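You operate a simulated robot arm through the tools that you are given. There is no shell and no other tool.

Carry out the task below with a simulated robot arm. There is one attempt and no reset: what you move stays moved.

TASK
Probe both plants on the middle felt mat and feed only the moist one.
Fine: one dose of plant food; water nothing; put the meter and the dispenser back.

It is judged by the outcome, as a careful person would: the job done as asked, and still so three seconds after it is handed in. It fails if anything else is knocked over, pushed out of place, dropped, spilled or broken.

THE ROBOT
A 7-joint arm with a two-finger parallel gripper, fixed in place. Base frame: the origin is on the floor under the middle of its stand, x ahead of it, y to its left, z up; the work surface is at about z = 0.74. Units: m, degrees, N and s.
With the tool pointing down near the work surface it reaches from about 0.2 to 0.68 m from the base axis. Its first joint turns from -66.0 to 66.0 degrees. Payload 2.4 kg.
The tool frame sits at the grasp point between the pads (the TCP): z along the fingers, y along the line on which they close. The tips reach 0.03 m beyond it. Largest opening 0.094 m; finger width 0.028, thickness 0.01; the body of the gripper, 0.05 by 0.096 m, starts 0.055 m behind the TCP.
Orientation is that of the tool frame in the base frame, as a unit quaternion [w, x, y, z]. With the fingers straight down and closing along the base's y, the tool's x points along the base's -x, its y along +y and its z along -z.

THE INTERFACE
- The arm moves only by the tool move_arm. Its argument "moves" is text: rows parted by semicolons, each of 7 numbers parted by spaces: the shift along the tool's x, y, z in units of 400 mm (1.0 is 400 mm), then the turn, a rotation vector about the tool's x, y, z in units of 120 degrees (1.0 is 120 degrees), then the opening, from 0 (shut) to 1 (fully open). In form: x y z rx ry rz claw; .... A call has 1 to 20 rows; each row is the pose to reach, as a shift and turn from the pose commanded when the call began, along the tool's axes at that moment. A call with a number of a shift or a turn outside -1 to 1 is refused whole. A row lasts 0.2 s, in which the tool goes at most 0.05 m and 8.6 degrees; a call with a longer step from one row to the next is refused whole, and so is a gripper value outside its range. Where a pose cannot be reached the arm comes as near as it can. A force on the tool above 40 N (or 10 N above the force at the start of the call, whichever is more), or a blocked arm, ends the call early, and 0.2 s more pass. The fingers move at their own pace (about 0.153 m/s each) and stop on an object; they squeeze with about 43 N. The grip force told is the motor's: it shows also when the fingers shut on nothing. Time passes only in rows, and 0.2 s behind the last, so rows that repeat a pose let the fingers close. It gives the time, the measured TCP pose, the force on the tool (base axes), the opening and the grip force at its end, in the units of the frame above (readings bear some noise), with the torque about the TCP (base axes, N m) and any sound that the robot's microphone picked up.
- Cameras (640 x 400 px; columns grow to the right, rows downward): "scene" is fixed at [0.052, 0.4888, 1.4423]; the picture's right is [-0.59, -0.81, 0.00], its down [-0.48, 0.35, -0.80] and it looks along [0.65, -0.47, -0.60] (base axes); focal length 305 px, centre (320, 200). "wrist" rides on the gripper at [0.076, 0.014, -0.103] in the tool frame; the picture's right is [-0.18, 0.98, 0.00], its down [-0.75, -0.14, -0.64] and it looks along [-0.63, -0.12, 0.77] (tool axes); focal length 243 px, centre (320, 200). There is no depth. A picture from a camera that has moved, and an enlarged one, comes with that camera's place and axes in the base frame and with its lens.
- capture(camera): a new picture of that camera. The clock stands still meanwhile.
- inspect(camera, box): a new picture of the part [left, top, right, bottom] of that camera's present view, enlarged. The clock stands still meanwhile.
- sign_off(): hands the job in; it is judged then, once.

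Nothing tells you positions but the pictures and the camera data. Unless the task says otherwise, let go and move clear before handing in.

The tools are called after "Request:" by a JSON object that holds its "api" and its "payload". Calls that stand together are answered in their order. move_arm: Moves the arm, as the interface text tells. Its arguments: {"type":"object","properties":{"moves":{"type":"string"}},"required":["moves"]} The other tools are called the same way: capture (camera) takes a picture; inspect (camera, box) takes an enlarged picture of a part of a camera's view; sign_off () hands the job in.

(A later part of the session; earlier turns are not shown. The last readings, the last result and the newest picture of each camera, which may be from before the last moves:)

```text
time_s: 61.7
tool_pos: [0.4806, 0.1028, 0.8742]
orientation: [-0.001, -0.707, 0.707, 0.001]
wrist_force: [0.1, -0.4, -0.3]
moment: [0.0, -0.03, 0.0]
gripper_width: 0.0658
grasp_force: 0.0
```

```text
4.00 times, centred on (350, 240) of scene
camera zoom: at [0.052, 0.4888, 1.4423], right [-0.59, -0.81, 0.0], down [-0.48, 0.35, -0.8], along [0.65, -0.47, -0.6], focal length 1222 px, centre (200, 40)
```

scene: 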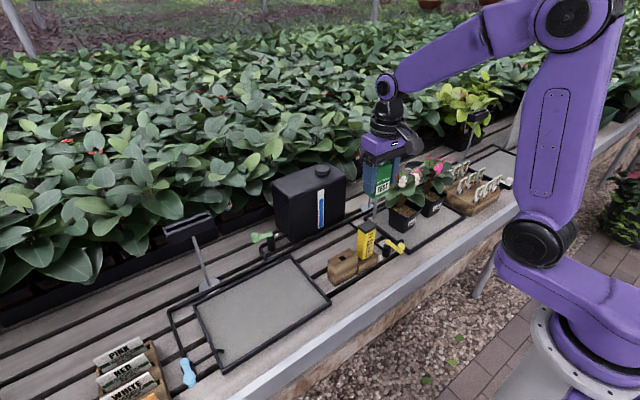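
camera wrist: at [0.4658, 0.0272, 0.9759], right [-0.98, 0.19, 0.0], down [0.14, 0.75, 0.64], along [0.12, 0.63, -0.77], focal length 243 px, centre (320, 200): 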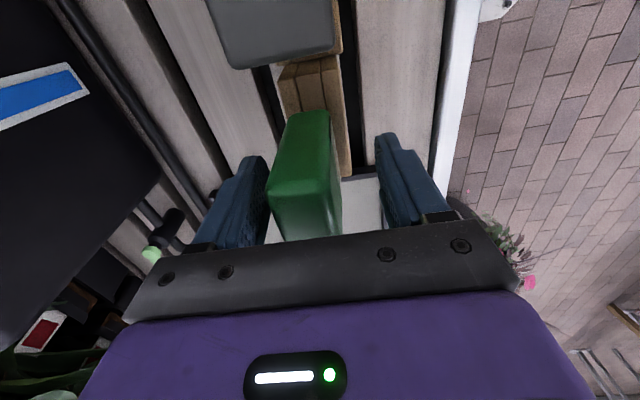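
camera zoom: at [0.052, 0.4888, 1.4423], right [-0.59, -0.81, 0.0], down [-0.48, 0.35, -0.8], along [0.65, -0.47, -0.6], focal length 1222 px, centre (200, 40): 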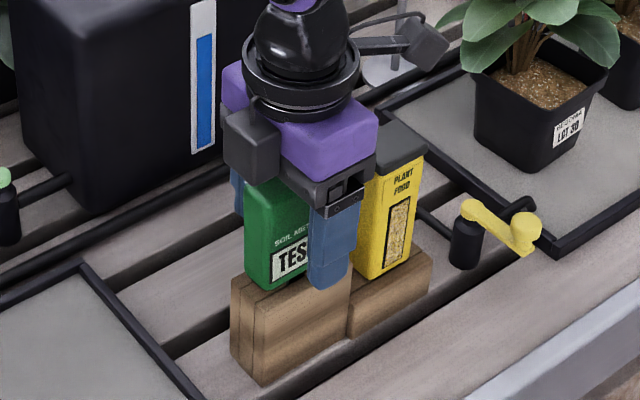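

Request:
{"api": "inspect", "payload": {"camera": "wrist", "box": [200, 50, 440, 250]}}

```text
2.00 times, centred on (320, 150) of wrist
camera zoom: at [0.4658, 0.0272, 0.9759], right [-0.98, 0.19, 0.0], down [0.14, 0.75, 0.64], along [0.12, 0.63, -0.77], focal length 485 px, centre (320, 300)
```

zoom: 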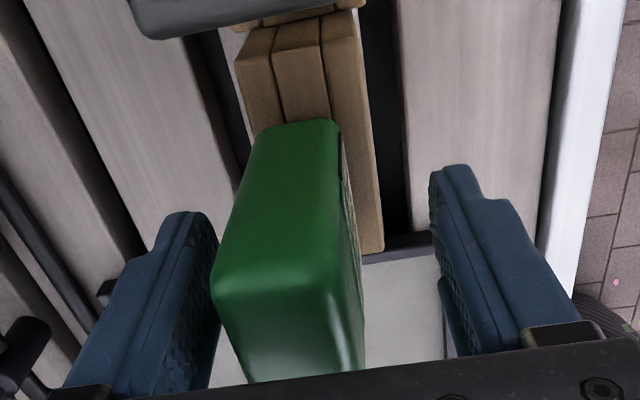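

The meter sits about 3 mm further forward than the gripper centre; I shift, lower slightly, and squeeze across the panel.

Request:
{"api": "move_arm", "payload": {"moves": "0 -0.0075 0 0 0 0 0.7; 0 -0.0075 0.015 0 0 0 0.7; 0 -0.0075 0.025 0 0 0 0.7; 0 -0.0075 0.025 0 0 0 0.4; 0 -0.0075 0.025 0 0 0 0.2; 0 -0.0075 0.025 0 0 0 0.2; 0 -0.0075 0.025 0 0 0 0.2; 0 -0.0075 0.025 0 0 0 0.2"}}

Request:
{"api": "inspect", "payload": {"camera": "scene", "box": [315, 200, 385, 290]}}

Request:
{"api": "inspect", "payload": {"camera": "wrist", "box": [200, 50, 440, 250]}}

```text
time_s: 63.5
tool_pos: [0.4826, 0.1024, 0.8648]
orientation: [-0.001, -0.707, 0.707, -0.001]
wrist_force: [-1.1, 0.3, 1.3]
moment: [-0.05, 0.14, 0.0]
gripper_width: 0.0317
grasp_force: 43.2
```

```text
4.44 times, centred on (350, 245) of scene
camera zoom: at [0.0519, 0.4888, 1.4423], right [-0.59, -0.81, 0.0], down [-0.48, 0.35, -0.8], along [0.65, -0.47, -0.6], focal length 1357 px, centre (187, 0)
```

zoom: 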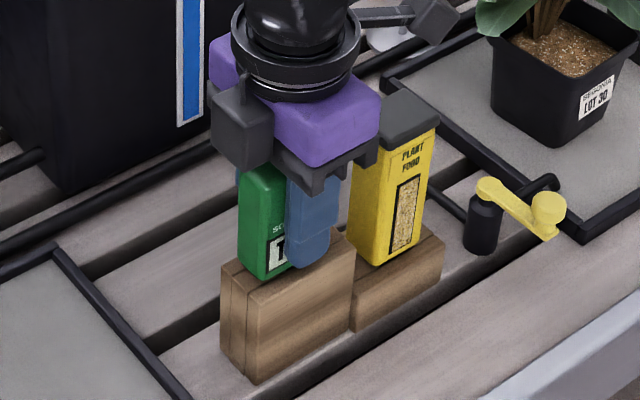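

```text
2.00 times, centred on (320, 150) of wrist
camera zoom: at [0.4678, 0.0269, 0.9671], right [-0.98, 0.19, 0.0], down [0.14, 0.75, 0.64], along [0.12, 0.63, -0.77], focal length 485 px, centre (320, 300)
```

zoom: 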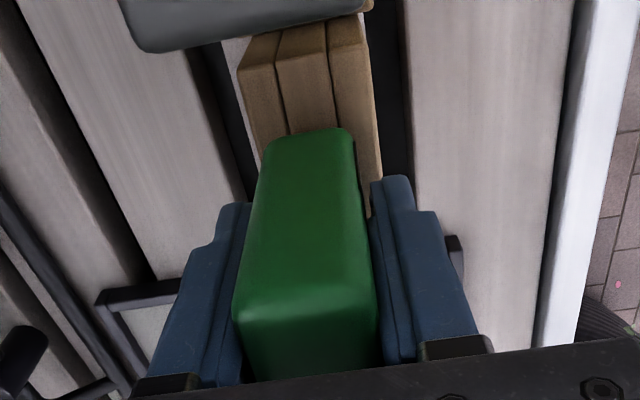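

Squeezing the panel in the holder produced no sound. I'll carry the meter with this front-to-back squeeze (panel pressed) to Lot 30 and see whether it reads when the prong touches soil; first the lift.

Request:
{"api": "move_arm", "payload": {"moves": "0 0 -0.05 0 0 0 0.2; 0 0 -0.13 0 0 0 0.2; 0 0 -0.22 0 0 0 0.2; 0 0 -0.31 0 0 0 0.2; 0 0 -0.41 0 0 0 0.2; 0 0 -0.5 0 0 0 0.2; 0 0 -0.5 0 0 0 0.2"}}

Request:
{"api": "inspect", "payload": {"camera": "scene", "box": [310, 130, 400, 280]}}

Request:
{"api": "capture", "payload": {"camera": "wrist"}}

```text
time_s: 65.1
tool_pos: [0.4825, 0.1041, 1.0665]
orientation: [-0.001, -0.707, 0.707, 0.0]
wrist_force: [-1.0, -0.8, -1.1]
moment: [-0.02, 0.01, 0.0]
gripper_width: 0.0318
grasp_force: 43.1
```

```text
2.67 times, centred on (355, 205) of scene
camera zoom: at [0.052, 0.4888, 1.4423], right [-0.59, -0.81, 0.0], down [-0.48, 0.35, -0.8], along [0.65, -0.47, -0.6], focal length 814 px, centre (227, 187)
```

zoom: 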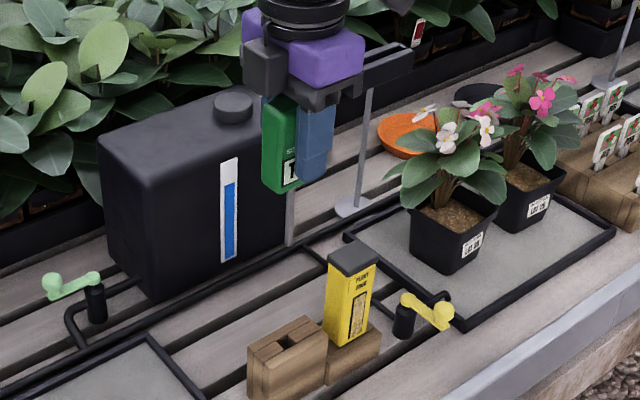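

```text
taken
camera wrist: at [0.4684, 0.0275, 1.1682], right [-0.98, 0.18, 0.0], down [0.14, 0.76, 0.64], along [0.12, 0.63, -0.77], focal length 243 px, centre (320, 200)
```

wrist: 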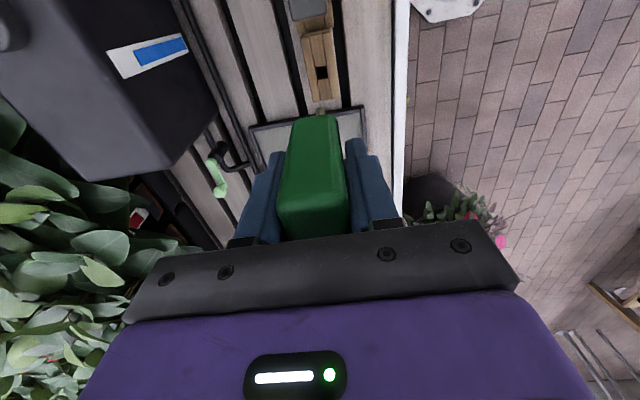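

The meter is securely lifted. I carry it around to Lot 30 and hover over its front soil.

Request:
{"api": "move_arm", "payload": {"moves": "0.1 0.05 0 0 0 0 0.2; 0.21 0.1 0 0 0 0 0.2; 0.33 0.105 0 0 0 0 0.2; 0.45 0.105 0 0 0 0 0.2; 0.57 0.105 0 0 0 0 0.2; 0.69 0.105 0 0 0 0 0.2; 0.735 0.105 0 0 0 0 0.2; 0.735 0.02 0 0 0 0 0.2; 0.735 -0.065 0 0 0 0 0.2; 0.735 -0.065 0.1 0 0 0 0.2; 0.735 -0.065 0.2 0 0 0 0.2; 0.735 -0.065 0.25 0 0 0 0.2; 0.735 -0.065 0.25 0 0 0 0.2"}}

Request:
{"api": "inspect", "payload": {"camera": "scene", "box": [370, 140, 460, 240]}}

Request:
{"api": "capture", "payload": {"camera": "wrist"}}

```text
time_s: 67.9
tool_pos: [0.5075, -0.191, 0.9635]
orientation: [-0.001, -0.707, 0.707, -0.001]
wrist_force: [-0.3, -1.0, -0.3]
moment: [0.01, 0.0, 0.02]
gripper_width: 0.0317
grasp_force: 42.5
```

```text
4.00 times, centred on (415, 190) of scene
camera zoom: at [0.052, 0.4888, 1.4423], right [-0.59, -0.81, 0.0], down [-0.48, 0.35, -0.8], along [0.65, -0.47, -0.6], focal length 1222 px, centre (-60, 240)
```

zoom: 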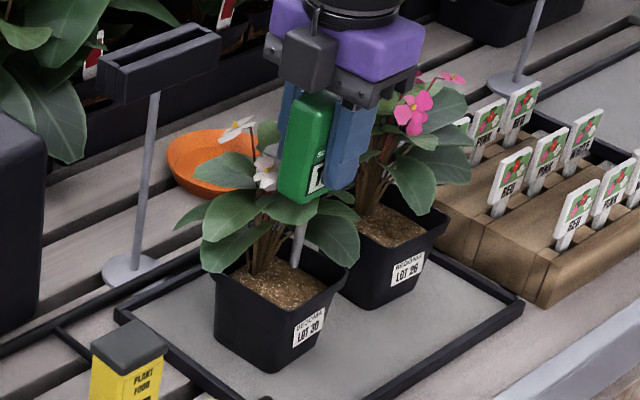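

```text
taken
camera wrist: at [0.493, -0.2666, 1.0663], right [-0.98, 0.19, 0.0], down [0.14, 0.75, 0.64], along [0.12, 0.63, -0.77], focal length 243 px, centre (320, 200)
```

wrist: 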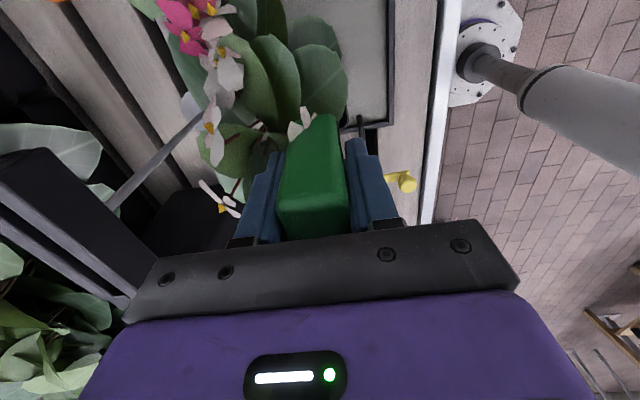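

Hovering over Lot 30. I lower to contact gently with the panel squeezed.

Request:
{"api": "move_arm", "payload": {"moves": "0 0 0.04 0 0 0 0.2; 0 0 0.075 0 0 0 0.2; 0 0 0.088 0 0 0 0.2; 0 0 0.094 0 0 0 0.2; 0 0 0.099 0 0 0 0.2; 0 0 0.103 0 0 0 0.2; 0 0 0.103 0 0 0 0.2; 0 0 0.103 0 0 0 0.2; 0 0 0.103 0 0 0 0.2"}}

Request:
{"api": "inspect", "payload": {"camera": "scene", "box": [380, 160, 440, 230]}}

```text
time_s: 69.4
tool_pos: [0.5078, -0.1918, 0.9265]
orientation: [0.001, -0.707, 0.708, -0.003]
wrist_force: [-3.8, 1.5, 11.0]
moment: [0.19, 0.43, -0.02]
gripper_width: 0.0317
grasp_force: 43.0
stopped in row 7: the force on the tool passed its limit at 40 N (the readings are from after the stop); the commanded pose is now the measured one
```

```text
5.71 times, centred on (410, 195) of scene
camera zoom: at [0.0517, 0.4889, 1.4423], right [-0.59, -0.81, 0.0], down [-0.48, 0.35, -0.8], along [0.65, -0.47, -0.6], focal length 1745 px, centre (-194, 229)
```

zoom: 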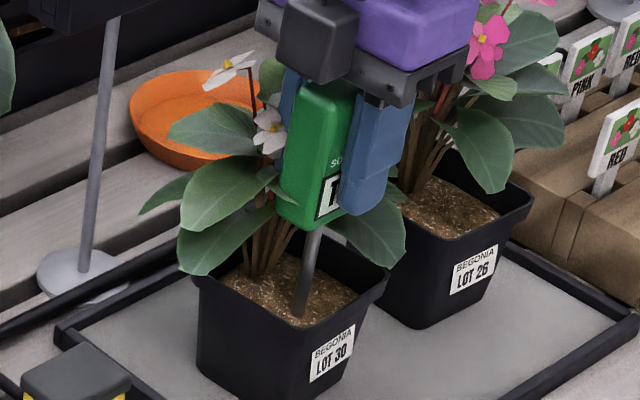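

Contact made at about 11 N but no sound or change. I'll ease the fingers by a couple of millimetres and re-squeeze once, as a fresh "press" while the tip rests on the soil.

Request:
{"api": "move_arm", "payload": {"moves": "0 0 0 0 0 0 0.2; 0 0 0 0 0 0 0.37; 0 0 0 0 0 0 0.37; 0 0 0 0 0 0 0.2; 0 0 0 0 0 0 0.2; 0 0 0 0 0 0 0.2; 0 0 0 0 0 0 0.2"}}

Request:
{"api": "inspect", "payload": {"camera": "scene", "box": [380, 160, 440, 230]}}

```text
time_s: 71.0
tool_pos: [0.5084, -0.1913, 0.9261]
orientation: [-0.001, -0.707, 0.707, -0.003]
wrist_force: [0.6, 0.1, -0.7]
moment: [-0.01, 0.01, -0.02]
gripper_width: 0.0316
grasp_force: 43.2
```

```text
5.71 times, centred on (410, 195) of scene
camera zoom: at [0.052, 0.4888, 1.4423], right [-0.59, -0.81, 0.0], down [-0.48, 0.35, -0.8], along [0.65, -0.47, -0.6], focal length 1745 px, centre (-194, 229)
```

zoom: 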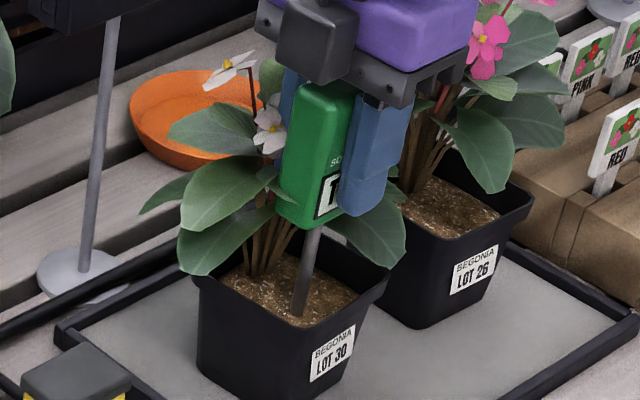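

Request:
{"api": "inspect", "payload": {"camera": "scene", "box": [404, 180, 422, 204]}}

Request:
{"api": "capture", "payload": {"camera": "wrist"}}

Request:
{"api": "inspect", "payload": {"camera": "scene", "box": [390, 200, 430, 235]}}

```text
16.00 times, centred on (413, 192) of scene
camera zoom: at [0.052, 0.4888, 1.4423], right [-0.59, -0.81, 0.0], down [-0.48, 0.35, -0.8], along [0.65, -0.47, -0.6], focal length 4886 px, centre (-1168, 328)
```

zoom: 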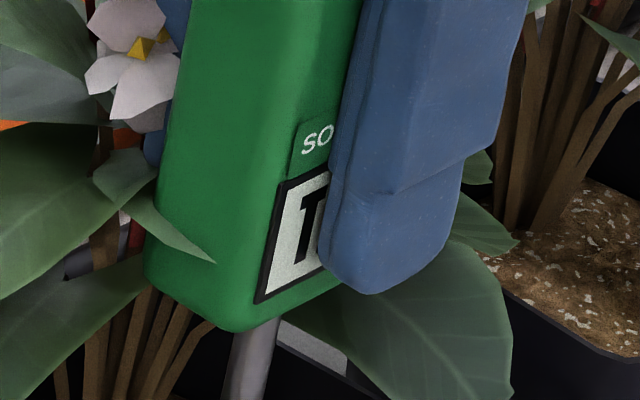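

```text
taken
camera wrist: at [0.4938, -0.2669, 1.0284], right [-0.98, 0.19, 0.0], down [0.14, 0.76, 0.64], along [0.12, 0.63, -0.77], focal length 243 px, centre (320, 200)
```

wrist: 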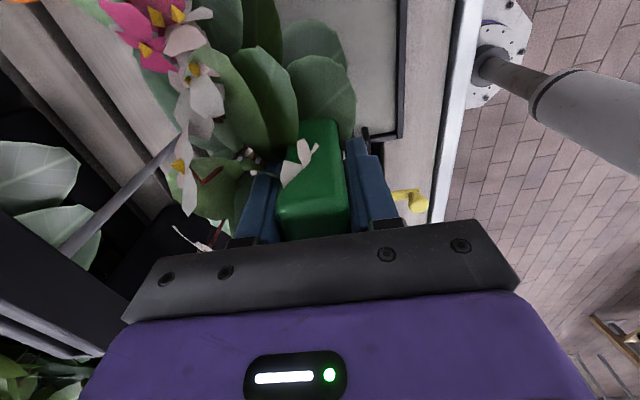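

```text
11.43 times, centred on (410, 218) of scene
camera zoom: at [0.052, 0.4888, 1.4423], right [-0.59, -0.81, 0.0], down [-0.48, 0.35, -0.8], along [0.65, -0.47, -0.6], focal length 3490 px, centre (-709, 0)
```

zoom: 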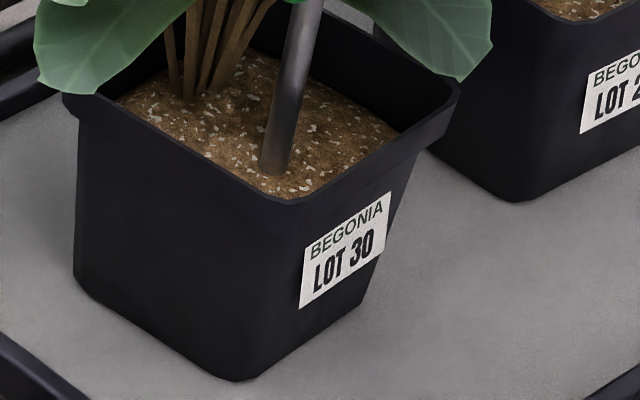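

The panel still begins with "T", so the squeeze did nothing. As a cheap test I'll press lightly and dwell much longer here (about 8 s) before changing approach.

Request:
{"api": "move_arm", "payload": {"moves": "0 0 0.002 0 0 0 0.2; 0 0 0.003 0 0 0 0.2; 0 0 0.003 0 0 0 0.2; 0 0 0.003 0 0 0 0.2; 0 0 0.003 0 0 0 0.2; 0 0 0.003 0 0 0 0.2; 0 0 0.003 0 0 0 0.2; 0 0 0.003 0 0 0 0.2; 0 0 0.003 0 0 0 0.2; 0 0 0.003 0 0 0 0.2; 0 0 0.003 0 0 0 0.2; 0 0 0.003 0 0 0 0.2; 0 0 0.003 0 0 0 0.2; 0 0 0.003 0 0 0 0.2; 0 0 0.003 0 0 0 0.2; 0 0 0.003 0 0 0 0.2; 0 0 0.003 0 0 0 0.2; 0 0 0.003 0 0 0 0.2; 0 0 0.003 0 0 0 0.2; 0 0 0.003 0 0 0 0.2"}}

Request:
{"api": "inspect", "payload": {"camera": "scene", "box": [395, 170, 435, 220]}}

```text
time_s: 75.2
tool_pos: [0.5083, -0.1919, 0.9236]
orientation: [0.0, 0.707, -0.707, 0.004]
wrist_force: [2.3, -0.3, 23.3]
moment: [0.0, -0.2, -0.01]
gripper_width: 0.0316
grasp_force: 43.4
```

```text
8.00 times, centred on (415, 195) of scene
camera zoom: at [0.0516, 0.4889, 1.4423], right [-0.59, -0.81, 0.0], down [-0.48, 0.35, -0.8], along [0.65, -0.47, -0.6], focal length 2443 px, centre (-440, 240)
```

zoom: 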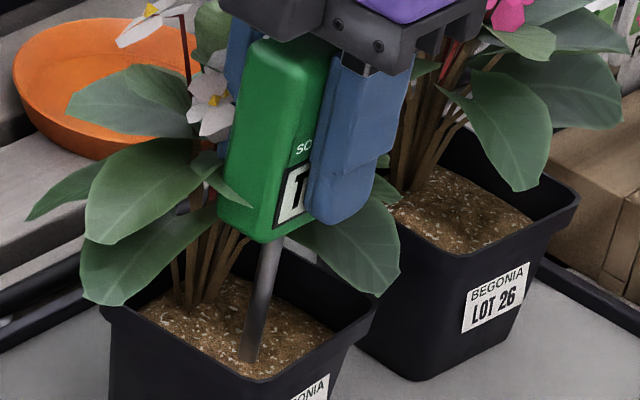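

Interesting: the tool settled about 2 mm lower under steady load. I'll press a little harder in small steps and hold, to see whether the prong creeps into the soil.

Request:
{"api": "move_arm", "payload": {"moves": "0 0 0.001 0 0 0 0.2; 0 0 0.002 0 0 0 0.2; 0 0 0.002 0 0 0 0.2; 0 0 0.002 0 0 0 0.2; 0 0 0.002 0 0 0 0.2; 0 0 0.002 0 0 0 0.2; 0 0 0.002 0 0 0 0.2; 0 0 0.002 0 0 0 0.2; 0 0 0.002 0 0 0 0.2; 0 0 0.002 0 0 0 0.2"}}

Request:
{"api": "inspect", "payload": {"camera": "scene", "box": [395, 170, 435, 220]}}

```text
time_s: 77.4
tool_pos: [0.5087, -0.1911, 0.9237]
orientation: [0.0, -0.707, 0.708, -0.004]
wrist_force: [-1.4, -4.0, 29.3]
moment: [-0.39, 0.04, -0.01]
gripper_width: 0.0317
grasp_force: 42.8
```

```text
8.00 times, centred on (415, 195) of scene
camera zoom: at [0.0515, 0.4889, 1.4423], right [-0.59, -0.81, 0.0], down [-0.48, 0.35, -0.8], along [0.65, -0.47, -0.6], focal length 2443 px, centre (-440, 240)
```

zoom: 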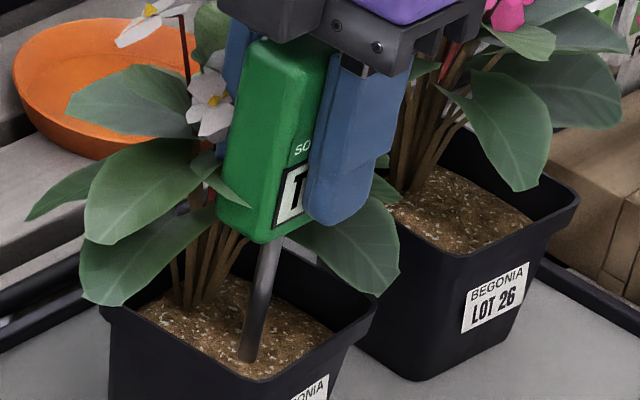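

No creep: the soil is rigid at this spot. My touches so far were 15–29 mm from the pot's centre, so I'll try right at the pot centre (0.526, −0.197).

Request:
{"api": "move_arm", "payload": {"moves": "0 0 -0.03 0 0 0 0.2; 0.006 -0.02 -0.04 0 0 0 0.2; 0.0125 -0.045 -0.04 0 0 0 0.2; 0.0125 -0.045 -0.02 0 0 0 0.2; 0.0125 -0.045 -0.01 0 0 0 0.2; 0.0125 -0.045 -0.004 0 0 0 0.2; 0.0125 -0.045 -0.002 0 0 0 0.2; 0.0125 -0.045 -0.002 0 0 0 0.2; 0.0125 -0.045 -0.002 0 0 0 0.2; 0.0125 -0.045 -0.002 0 0 0 0.2; 0.0125 -0.045 -0.002 0 0 0 0.2; 0.0125 -0.045 -0.002 0 0 0 0.2; 0.0125 -0.045 -0.002 0 0 0 0.2"}}

Request:
{"api": "inspect", "payload": {"camera": "scene", "box": [395, 170, 435, 220]}}

```text
time_s: 80.2
tool_pos: [0.5267, -0.1966, 0.925]
orientation: [0.0, -0.707, 0.708, -0.002]
wrist_force: [-0.1, 0.5, 0.0]
moment: [0.01, 0.02, -0.03]
gripper_width: 0.0315
grasp_force: 43.1
```

```text
8.00 times, centred on (415, 195) of scene
camera zoom: at [0.052, 0.4888, 1.4423], right [-0.59, -0.81, 0.0], down [-0.48, 0.35, -0.8], along [0.65, -0.47, -0.6], focal length 2443 px, centre (-440, 240)
```

zoom: 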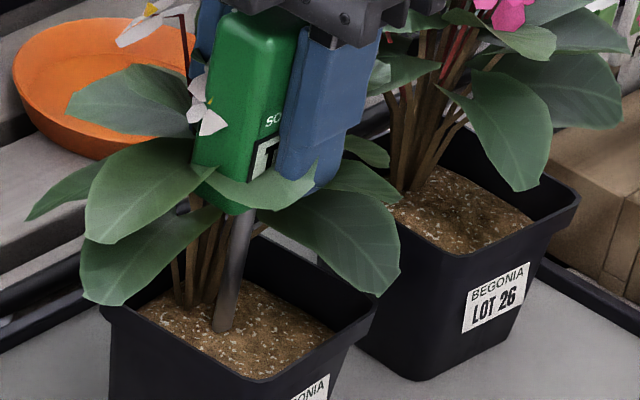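

At the centre there is no contact force at the height where it touched before. I press on slowly here.

Request:
{"api": "move_arm", "payload": {"moves": "0 0 0.004 0 0 0 0.2; 0 0 0.008 0 0 0 0.2; 0 0 0.012 0 0 0 0.2; 0 0 0.016 0 0 0 0.2; 0 0 0.02 0 0 0 0.2; 0 0 0.02 0 0 0 0.2"}}

Request:
{"api": "inspect", "payload": {"camera": "scene", "box": [395, 170, 435, 220]}}

```text
time_s: 81.6
tool_pos: [0.5262, -0.1968, 0.9189]
orientation: [0.001, -0.707, 0.708, -0.005]
wrist_force: [-4.2, -4.3, 37.0]
moment: [-0.36, 0.37, 0.04]
gripper_width: 0.0317
grasp_force: 42.5
```

```text
8.00 times, centred on (415, 195) of scene
camera zoom: at [0.0512, 0.4889, 1.4423], right [-0.59, -0.81, 0.0], down [-0.48, 0.35, -0.8], along [0.65, -0.47, -0.6], focal length 2443 px, centre (-440, 240)
```

zoom: 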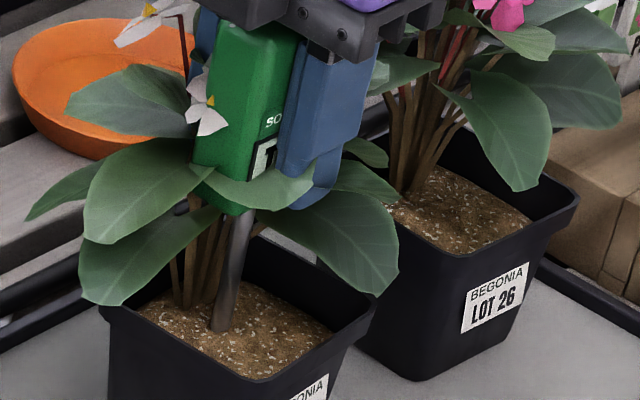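

The soil is rigid at the centre too and the meter slips in the grip instead, so forcing it is wrong. I'll take the meter back to the holder and test the panel with a fingertip there.

Request:
{"api": "move_arm", "payload": {"moves": "0 0 -0.1 0 0 0 0.2; 0 0.03 -0.2 0 0 0 0.2; 0 0.1 -0.29 0 0 0 0.2; 0 0.18 -0.378 0 0 0 0.2; -0.06 0.215 -0.378 0 0 0 0.2; -0.18 0.215 -0.378 0 0 0 0.2; -0.3 0.215 -0.378 0 0 0 0.2; -0.42 0.215 -0.378 0 0 0 0.2; -0.54 0.215 -0.378 0 0 0 0.2; -0.66 0.17 -0.378 0 0 0 0.2; -0.752 0.109 -0.378 0 0 0 0.2; -0.752 0.109 -0.378 0 0 0 0.2"}}

Request:
{"api": "capture", "payload": {"camera": "wrist"}}

Request:
{"api": "inspect", "payload": {"camera": "scene", "box": [310, 130, 400, 280]}}

```text
refused: row 10 steps farther than a row can; nothing moved
```

```text
taken
camera wrist: at [0.5114, -0.2724, 1.0216], right [-0.98, 0.19, -0.01], down [0.14, 0.76, 0.64], along [0.13, 0.63, -0.77], focal length 243 px, centre (320, 200)
```

wrist: 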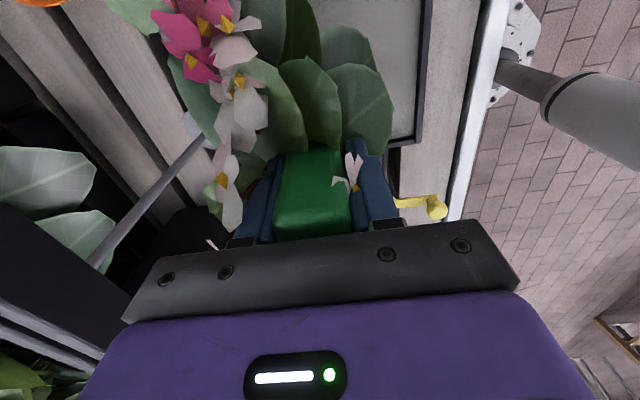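

```text
2.67 times, centred on (355, 205) of scene
camera zoom: at [0.0512, 0.4889, 1.4423], right [-0.59, -0.81, 0.0], down [-0.48, 0.35, -0.8], along [0.65, -0.47, -0.6], focal length 814 px, centre (227, 187)
```

zoom: 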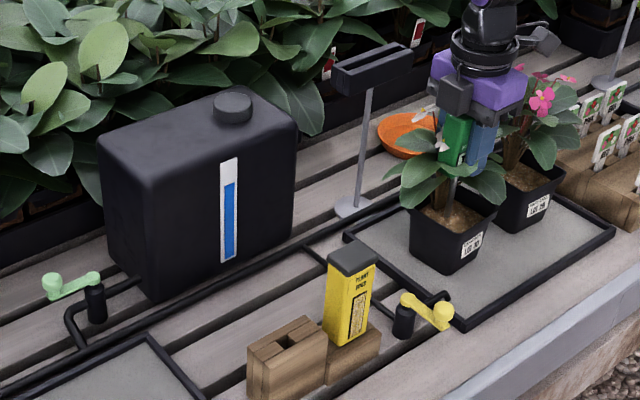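

One row was slightly too long; I resend the return path with smaller steps.

Request:
{"api": "move_arm", "payload": {"moves": "0 0 -0.1 0 0 0 0.2; 0 0.03 -0.2 0 0 0 0.2; 0 0.1 -0.29 0 0 0 0.2; 0 0.18 -0.37 0 0 0 0.2; -0.06 0.215 -0.378 0 0 0 0.2; -0.18 0.215 -0.378 0 0 0 0.2; -0.3 0.215 -0.378 0 0 0 0.2; -0.42 0.215 -0.378 0 0 0 0.2; -0.54 0.215 -0.378 0 0 0 0.2; -0.64 0.17 -0.378 0 0 0 0.2; -0.72 0.109 -0.378 0 0 0 0.2; -0.752 0.109 -0.378 0 0 0 0.2; -0.752 0.109 -0.378 0 0 0 0.2"}}

Request:
{"api": "capture", "payload": {"camera": "wrist"}}

Request:
{"api": "inspect", "payload": {"camera": "scene", "box": [310, 130, 400, 280]}}

Request:
{"api": "inspect", "payload": {"camera": "scene", "box": [380, 160, 460, 240]}}

```text
time_s: 84.4
tool_pos: [0.4813, 0.1072, 1.0663]
orientation: [0.0, -0.707, 0.707, -0.001]
wrist_force: [0.3, -0.1, -0.7]
moment: [-0.02, -0.01, -0.02]
gripper_width: 0.0316
grasp_force: 43.1
```

```text
taken
camera wrist: at [0.4673, 0.0316, 1.1695], right [-0.98, 0.19, 0.0], down [0.14, 0.76, 0.64], along [0.12, 0.63, -0.77], focal length 243 px, centre (320, 200)
```

wrist: 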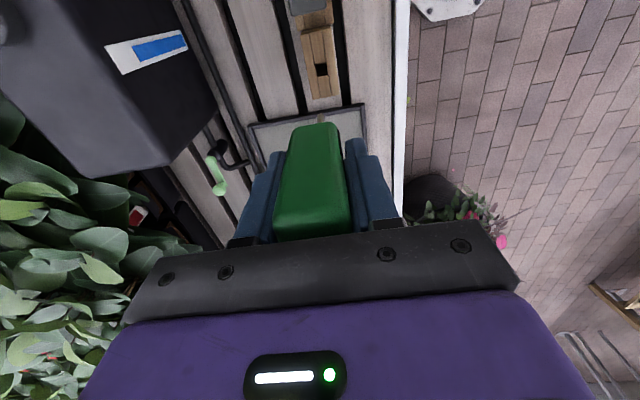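

```text
2.67 times, centred on (355, 205) of scene
camera zoom: at [0.052, 0.4888, 1.4423], right [-0.59, -0.81, 0.0], down [-0.48, 0.35, -0.8], along [0.65, -0.47, -0.6], focal length 814 px, centre (227, 187)
```

zoom: 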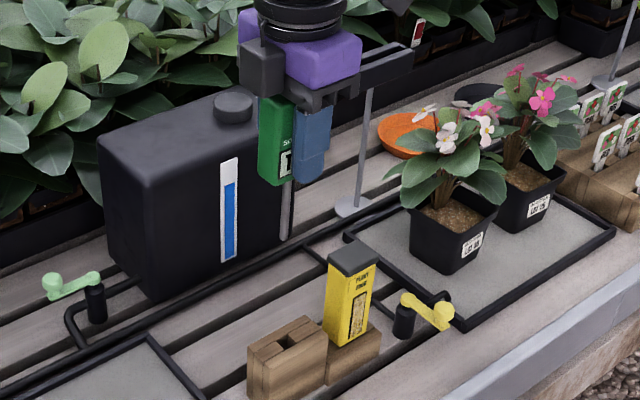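

```text
5.00 times, centred on (420, 200) of scene
camera zoom: at [0.052, 0.4888, 1.4423], right [-0.59, -0.81, 0.0], down [-0.48, 0.35, -0.8], along [0.65, -0.47, -0.6], focal length 1527 px, centre (-180, 200)
```

zoom: 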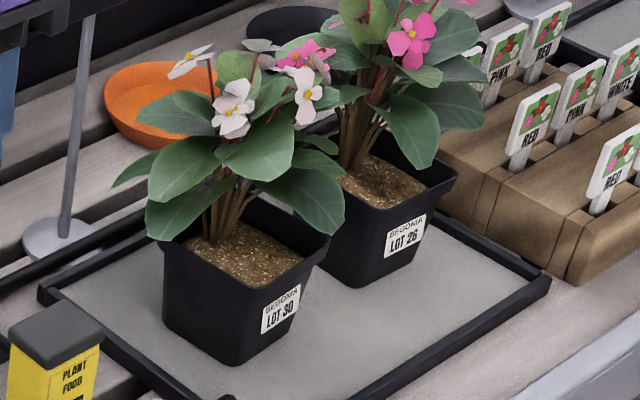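

Pots are undisturbed. The camera pose tells me I'm about 4 mm off in y, so I correct that and lower until the prong is just above the slot.

Request:
{"api": "move_arm", "payload": {"moves": "0.0103 -0.0028 0.08 0 0 0 0.2; 0.0103 -0.0028 0.16 0 0 0 0.2; 0.0103 -0.0028 0.24 0 0 0 0.2; 0.0103 -0.0028 0.28 0 0 0 0.2; 0.0103 -0.0028 0.28 0 0 0 0.2"}}

Request:
{"api": "inspect", "payload": {"camera": "wrist", "box": [240, 0, 400, 140]}}

Request:
{"api": "inspect", "payload": {"camera": "scene", "box": [325, 210, 375, 280]}}

```text
time_s: 85.6
tool_pos: [0.4852, 0.1003, 0.954]
orientation: [0.001, -0.706, 0.708, -0.003]
wrist_force: [0.1, -0.5, -1.0]
moment: [0.0, 0.0, 0.01]
gripper_width: 0.0316
grasp_force: 43.1
```

```text
2.86 times, centred on (320, 70) of wrist
camera zoom: at [0.4702, 0.0243, 1.0566], right [-0.98, 0.19, 0.0], down [0.14, 0.76, 0.64], along [0.12, 0.63, -0.77], focal length 693 px, centre (320, 571)
```

zoom: 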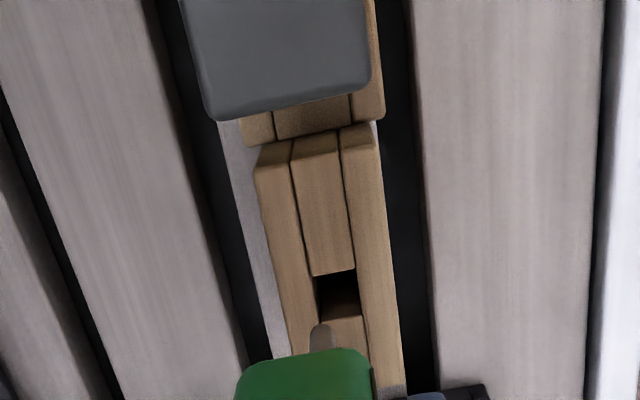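

```text
5.71 times, centred on (350, 245) of scene
camera zoom: at [0.052, 0.4888, 1.4423], right [-0.59, -0.81, 0.0], down [-0.48, 0.35, -0.8], along [0.65, -0.47, -0.6], focal length 1745 px, centre (149, -57)
```

zoom: 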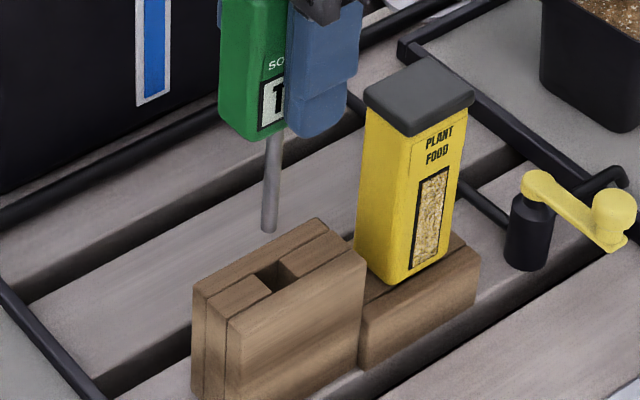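

In this view the prong is about 6 mm too far forward of the slot. I shift back and let the arm settle before inserting.

Request:
{"api": "move_arm", "payload": {"moves": "-0.002 0.008 0 0 0 0 0.2; -0.004 0.015 0 0 0 0 0.2; -0.004 0.015 0 0 0 0 0.2; -0.004 0.015 0 0 0 0 0.2; -0.004 0.015 0 0 0 0 0.2"}}

Request:
{"api": "inspect", "payload": {"camera": "wrist", "box": [280, 40, 370, 130]}}

Request:
{"api": "inspect", "payload": {"camera": "scene", "box": [325, 210, 375, 280]}}

```text
time_s: 86.8
tool_pos: [0.478, 0.1027, 0.9534]
orientation: [0.0, -0.707, 0.708, -0.003]
wrist_force: [0.0, 0.2, -0.5]
moment: [0.02, 0.01, 0.02]
gripper_width: 0.0315
grasp_force: 43.3
```

```text
4.44 times, centred on (325, 85) of wrist
camera zoom: at [0.4637, 0.0267, 1.0567], right [-0.98, 0.19, 0.0], down [0.14, 0.76, 0.64], along [0.12, 0.63, -0.77], focal length 1078 px, centre (298, 711)
```

zoom: 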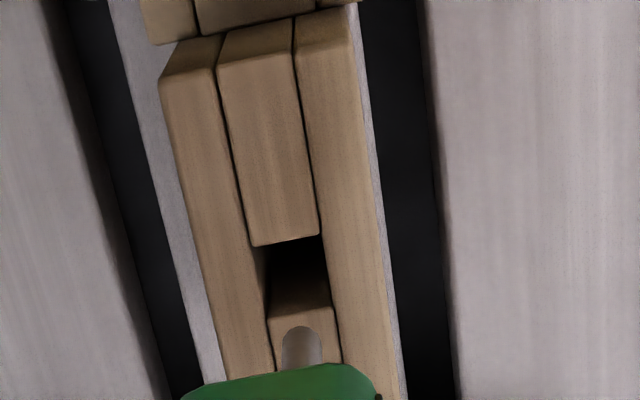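

```text
5.71 times, centred on (350, 245) of scene
camera zoom: at [0.052, 0.4888, 1.4423], right [-0.59, -0.81, 0.0], down [-0.48, 0.35, -0.8], along [0.65, -0.47, -0.6], focal length 1745 px, centre (149, -57)
```

zoom: 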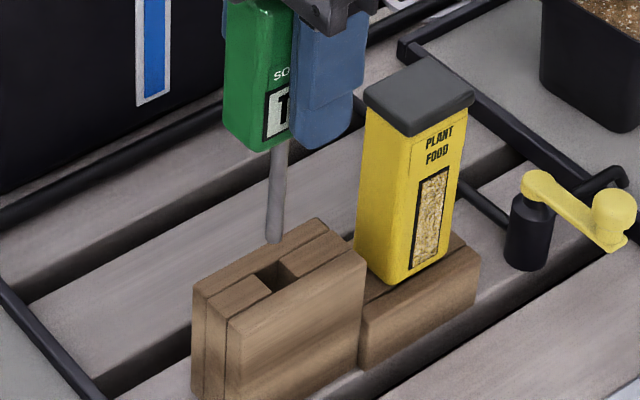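

The meter has pivoted about 3–4° in the grip (prong tip swung towards +y). I counter-tilt the tool by that amount and recentre over the slot.

Request:
{"api": "move_arm", "payload": {"moves": "0.0025 0 0 0 0.015 0 0.2; 0.005 0 0 0 0.03 0 0.2; 0.005 0 0 0 0.03 0 0.2; 0.005 0 0 0 0.03 0 0.2; 0.005 0 0 0 0.03 0 0.2"}}

Request:
{"api": "inspect", "payload": {"camera": "wrist", "box": [280, 40, 370, 130]}}

Request:
{"api": "inspect", "payload": {"camera": "scene", "box": [325, 210, 375, 280]}}

```text
time_s: 88.0
tool_pos: [0.4787, 0.0997, 0.9543]
orientation: [-0.022, -0.707, 0.707, -0.025]
wrist_force: [0.5, -0.2, -1.4]
moment: [0.02, 0.0, -0.01]
gripper_width: 0.0315
grasp_force: 43.3
```

```text
4.44 times, centred on (325, 85) of wrist
camera zoom: at [0.4633, 0.0314, 1.0613], right [-0.98, 0.18, -0.02], down [0.14, 0.79, 0.59], along [0.12, 0.58, -0.81], focal length 1078 px, centre (298, 711)
```

zoom: 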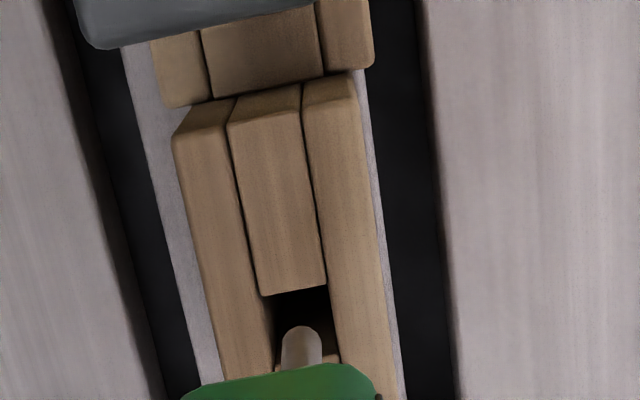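

```text
5.71 times, centred on (350, 245) of scene
camera zoom: at [0.052, 0.4888, 1.4423], right [-0.59, -0.81, 0.0], down [-0.48, 0.35, -0.8], along [0.65, -0.47, -0.6], focal length 1745 px, centre (149, -57)
```

zoom: 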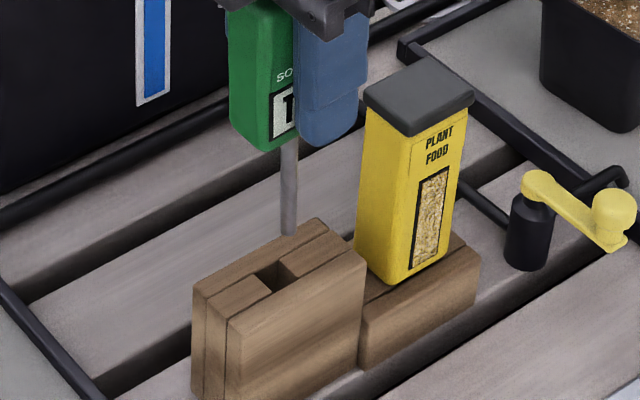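

Now the prong is vertical and within about 2.5 mm of the slot centre. I nudge y and lower straight down into the slot slowly.

Request:
{"api": "move_arm", "payload": {"moves": "-0.006 0 0 0 0 0 0.2; -0.006 0 0 0 0 0 0.2; -0.0076 0 0.025 0 0 0 0.2; -0.0085 0 0.04 0 0 0 0.2; -0.0095 0 0.055 0 0 0 0.2; -0.0105 0 0.07 0 0 0 0.2; -0.0114 0 0.085 0 0 0 0.2; -0.0114 0 0.085 0 0 0 0.2"}}

Request:
{"api": "inspect", "payload": {"camera": "wrist", "box": [270, 30, 370, 130]}}

Request:
{"api": "inspect", "payload": {"camera": "scene", "box": [325, 210, 375, 280]}}

```text
time_s: 89.8
tool_pos: [0.4787, 0.1014, 0.9203]
orientation: [-0.022, -0.706, 0.707, -0.025]
wrist_force: [0.1, -0.4, -0.6]
moment: [-0.02, 0.01, -0.03]
gripper_width: 0.0315
grasp_force: 43.0
```

```text
4.00 times, centred on (320, 80) of wrist
camera zoom: at [0.4638, 0.0327, 1.0275], right [-0.98, 0.18, -0.02], down [0.14, 0.79, 0.59], along [0.12, 0.58, -0.81], focal length 970 px, centre (320, 680)
```

zoom: 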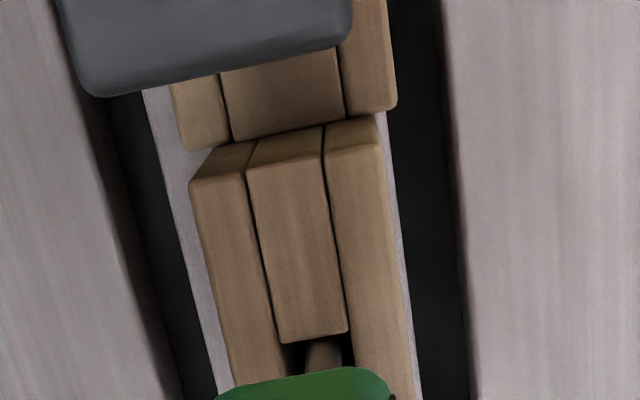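

```text
5.71 times, centred on (350, 245) of scene
camera zoom: at [0.052, 0.4888, 1.4423], right [-0.59, -0.81, 0.0], down [-0.48, 0.35, -0.8], along [0.65, -0.47, -0.6], focal length 1745 px, centre (149, -57)
```

zoom: 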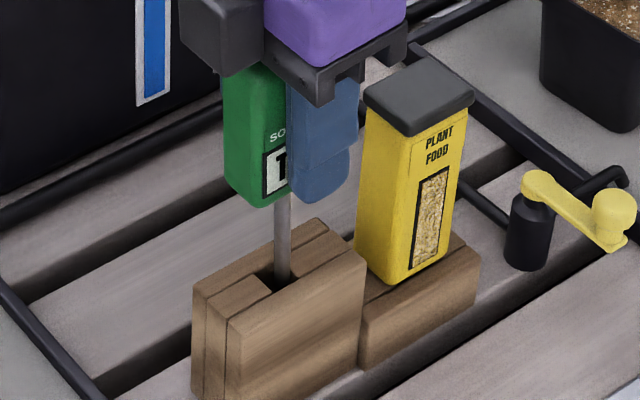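

The prong is in the slot without resistance. I lower the rest of the way until just above seating.

Request:
{"api": "move_arm", "payload": {"moves": "-0.0018 0 0.03 0 0 0 0.2; -0.0037 0 0.06 0 0 0 0.2; -0.0056 0 0.09 0 0 0 0.2; -0.0074 0 0.12 0 0 0 0.2; -0.0088 0 0.14 0 0 0 0.2; -0.0088 0 0.14 0 0 0 0.2"}}

Request:
{"api": "inspect", "payload": {"camera": "wrist", "box": [220, 20, 420, 200]}}

Request:
{"api": "inspect", "payload": {"camera": "scene", "box": [325, 210, 375, 280]}}

```text
time_s: 91.2
tool_pos: [0.4785, 0.1013, 0.8631]
orientation: [-0.022, -0.706, 0.708, -0.024]
wrist_force: [0.2, -0.4, -1.5]
moment: [0.03, -0.01, 0.02]
gripper_width: 0.0319
grasp_force: 43.4
```

```text
2.22 times, centred on (320, 110) of wrist
camera zoom: at [0.4641, 0.033, 0.9707], right [-0.98, 0.18, -0.02], down [0.14, 0.79, 0.59], along [0.12, 0.58, -0.81], focal length 539 px, centre (320, 400)
```

zoom: 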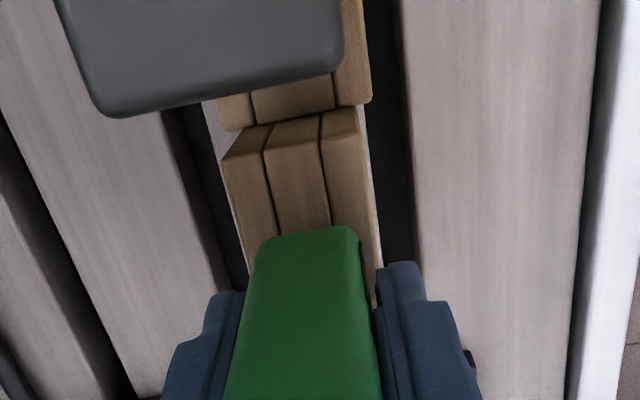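

```text
5.71 times, centred on (350, 245) of scene
camera zoom: at [0.052, 0.4888, 1.4423], right [-0.59, -0.81, 0.0], down [-0.48, 0.35, -0.8], along [0.65, -0.47, -0.6], focal length 1745 px, centre (149, -57)
```

zoom: 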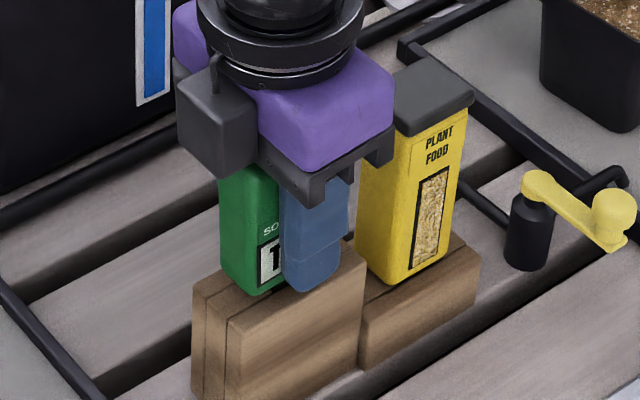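

Nearly seated. I lower a touch more, release gently and rise.

Request:
{"api": "move_arm", "payload": {"moves": "-0.0003 0 0.005 0 0 0 0.2; -0.0004 0 0.006 0 0 0 0.2; -0.0004 0 0.006 0 0 0 0.4; -0.0004 0 0.006 0 0 0 0.55; -0.0004 0 0.006 0 0 0 0.65; 0.004 0 -0.06 0 0 0 0.65; 0.009 0 -0.15 0 0 0 0.65; 0.015 0 -0.24 0 0 0 0.65; 0.018 0 -0.3 0 0 0 0.65; 0.018 0 -0.3 0 0 0 0.65"}}

Request:
{"api": "inspect", "payload": {"camera": "scene", "box": [325, 200, 385, 290]}}

Request:
{"api": "inspect", "payload": {"camera": "wrist", "box": [200, 20, 440, 200]}}

```text
time_s: 93.4
tool_pos: [0.4793, 0.1049, 0.9843]
orientation: [-0.021, -0.707, 0.707, -0.025]
wrist_force: [-0.5, -0.3, 0.9]
moment: [0.01, -0.03, 0.0]
gripper_width: 0.0612
grasp_force: 0.0
```

```text
4.44 times, centred on (355, 245) of scene
camera zoom: at [0.052, 0.4888, 1.4423], right [-0.59, -0.81, 0.0], down [-0.48, 0.35, -0.8], along [0.65, -0.47, -0.6], focal length 1357 px, centre (164, 0)
```

zoom: 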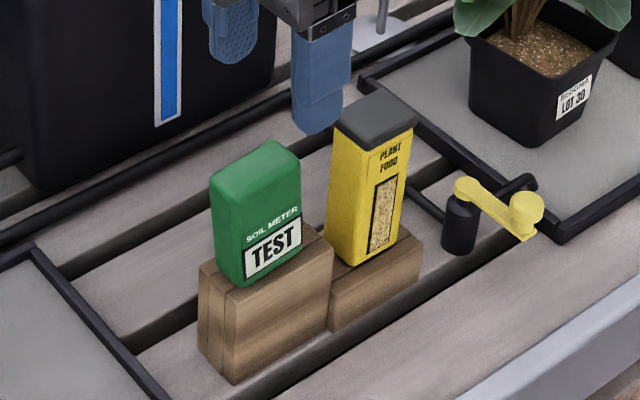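

```text
2.22 times, centred on (320, 110) of wrist
camera zoom: at [0.4646, 0.0352, 1.0909], right [-0.98, 0.18, -0.01], down [0.14, 0.79, 0.59], along [0.12, 0.58, -0.81], focal length 539 px, centre (320, 400)
```

zoom: 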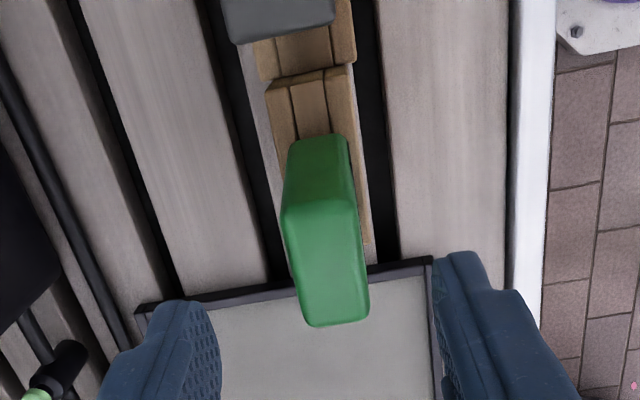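

The meter is back in its slot. To test the panel as a button I'll straighten the gripper, turn it back to face the panel, and poke it with closed fingertips.

Request:
{"api": "move_arm", "payload": {"moves": "0 0 0 0 -0.03 0 0.65; 0 0 0 0 -0.03 0 0.4; 0 0 0 0 -0.03 0 0.2"}}

Request:
{"api": "move_arm", "payload": {"moves": "0 0.018 -0.02 0 0 0.068 0; 0 0.036 -0.02 0 0 0.136 0; 0 0.054 -0.02 0 0 0.204 0; 0 0.072 -0.02 0 0 0.272 0; 0 0.09 -0.02 0 0 0.34 0; 0 0.108 -0.02 0 0 0.408 0; 0 0.126 -0.02 0 0 0.476 0; 0 0.144 -0.02 0 0 0.544 0; 0 0.162 -0.02 0 0 0.612 0; 0 0.18 -0.02 0 0 0.68 0; 0 0.2 -0.02 0 0 0.75 0; 0 0.2 -0.02 0 0 0.75 0"}}

Request:
{"api": "capture", "payload": {"camera": "wrist"}}

Request:
{"api": "inspect", "payload": {"camera": "wrist", "box": [220, 60, 400, 180]}}

```text
time_s: 94.2
tool_pos: [0.4785, 0.1041, 0.9843]
orientation: [0.0, -0.706, 0.708, -0.003]
wrist_force: [-0.7, 0.2, 0.8]
moment: [0.01, -0.01, 0.0]
gripper_width: 0.0186
grasp_force: 0.1
```

```text
time_s: 96.8
tool_pos: [0.3977, 0.1045, 0.9941]
orientation: [0.002, 0.002, 1.0, -0.001]
wrist_force: [-0.7, -0.2, 0.2]
moment: [0.0, -0.01, 0.01]
gripper_width: 0.0
grasp_force: 33.6
```

```text
taken
camera wrist: at [0.3214, 0.119, 1.0944], right [0.19, 0.98, 0.0], down [0.75, -0.14, 0.65], along [0.63, -0.12, -0.76], focal length 243 px, centre (320, 200)
```

wrist: 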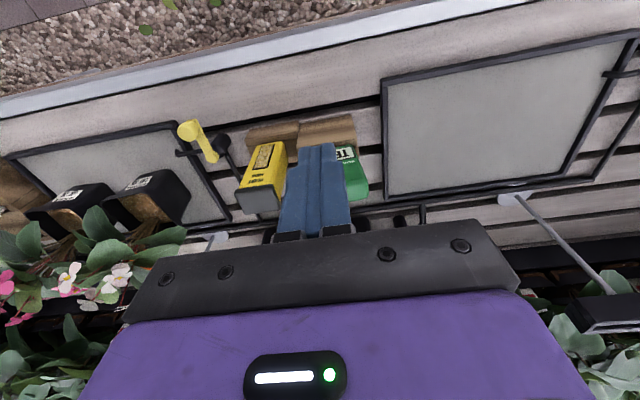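

```text
3.33 times, centred on (310, 120) of wrist
camera zoom: at [0.3214, 0.119, 1.0944], right [0.19, 0.98, 0.0], down [0.75, -0.14, 0.65], along [0.63, -0.12, -0.76], focal length 809 px, centre (353, 467)
```

zoom: 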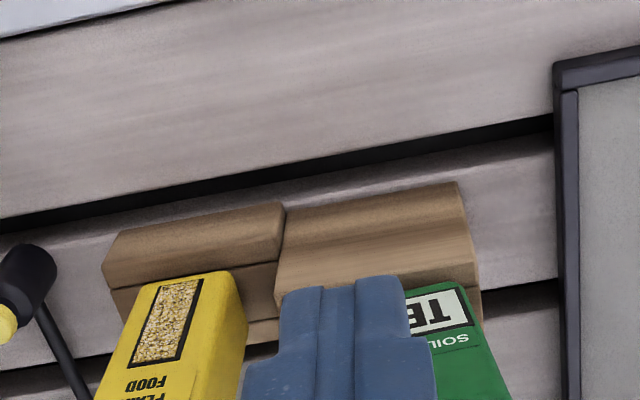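

Fingers are closed in front of the panel. While here I compare the two soils, then tilt for the poke.

Request:
{"api": "inspect", "payload": {"camera": "wrist", "box": [20, 150, 200, 260]}}

Request:
{"api": "inspect", "payload": {"camera": "scene", "box": [385, 180, 450, 230]}}

Request:
{"api": "move_arm", "payload": {"moves": "0 0 0.08 0 -0.05 0 0; -0.02 0 0.16 0 -0.11 0 0; -0.04 0 0.24 0 -0.17 0 0; -0.05 0 0.3 0 -0.208 0 0; -0.05 0 0.3 0 -0.208 0 0"}}

Request:
{"api": "inspect", "payload": {"camera": "scene", "box": [310, 180, 400, 290]}}

Request:
{"api": "capture", "payload": {"camera": "wrist"}}

```text
3.56 times, centred on (110, 205) of wrist
camera zoom: at [0.3214, 0.119, 1.0944], right [0.19, 0.98, 0.0], down [0.75, -0.14, 0.65], along [0.63, -0.12, -0.76], focal length 863 px, centre (1067, 182)
```

zoom: 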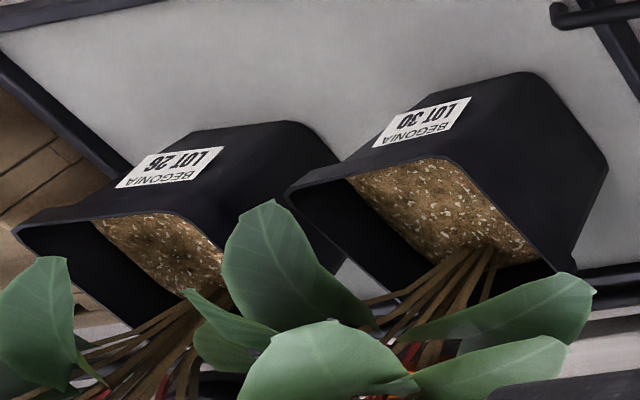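

```text
8.00 times, centred on (418, 205) of scene
camera zoom: at [0.052, 0.4888, 1.4423], right [-0.59, -0.81, 0.0], down [-0.48, 0.35, -0.8], along [0.65, -0.47, -0.6], focal length 2443 px, centre (-460, 160)
```

zoom: 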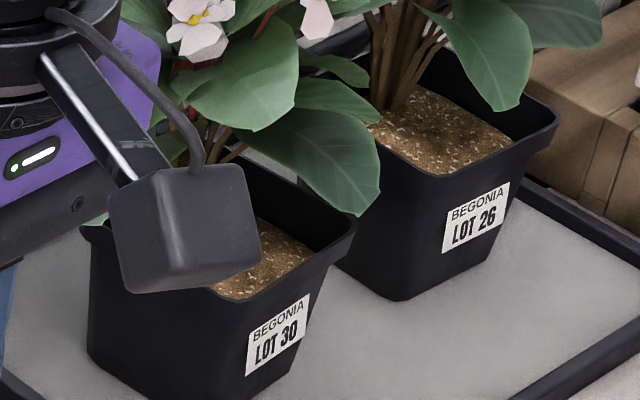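

```text
time_s: 98.0
tool_pos: [0.4214, 0.1018, 0.8723]
orientation: [0.219, -0.001, 0.976, -0.002]
wrist_force: [-0.1, 0.3, 0.3]
moment: [0.02, 0.02, 0.0]
gripper_width: 0.0001
grasp_force: 32.9
out of reach, approached as far as the arm can: row 3
```

```text
3.64 times, centred on (355, 235) of scene
camera zoom: at [0.0519, 0.4888, 1.4423], right [-0.59, -0.81, 0.0], down [-0.48, 0.35, -0.8], along [0.65, -0.47, -0.6], focal length 1110 px, centre (193, 73)
```

zoom: 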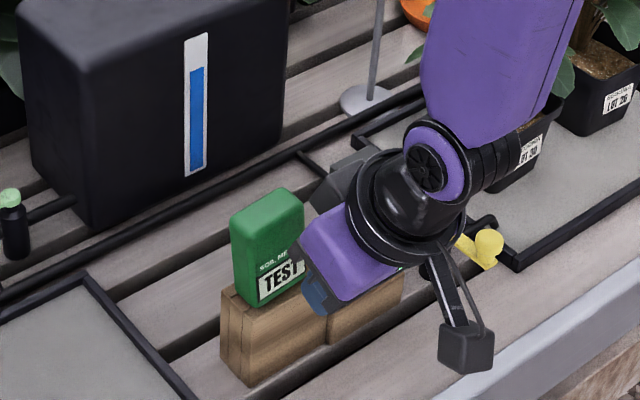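

```text
taken
camera wrist: at [0.3078, 0.1159, 0.9315], right [0.17, 0.98, 0.07], down [0.41, -0.14, 0.9], along [0.9, -0.12, -0.42], focal length 243 px, centre (320, 200)
```

wrist: 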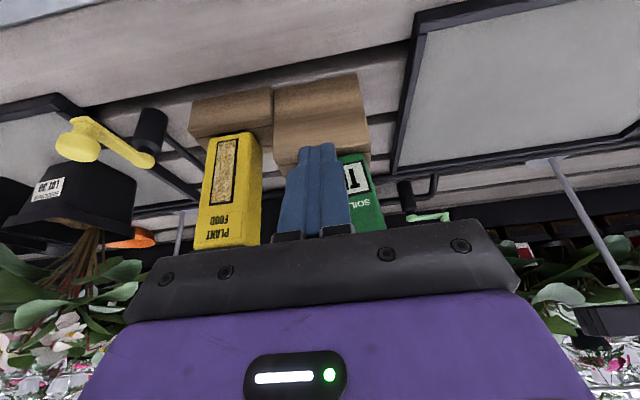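

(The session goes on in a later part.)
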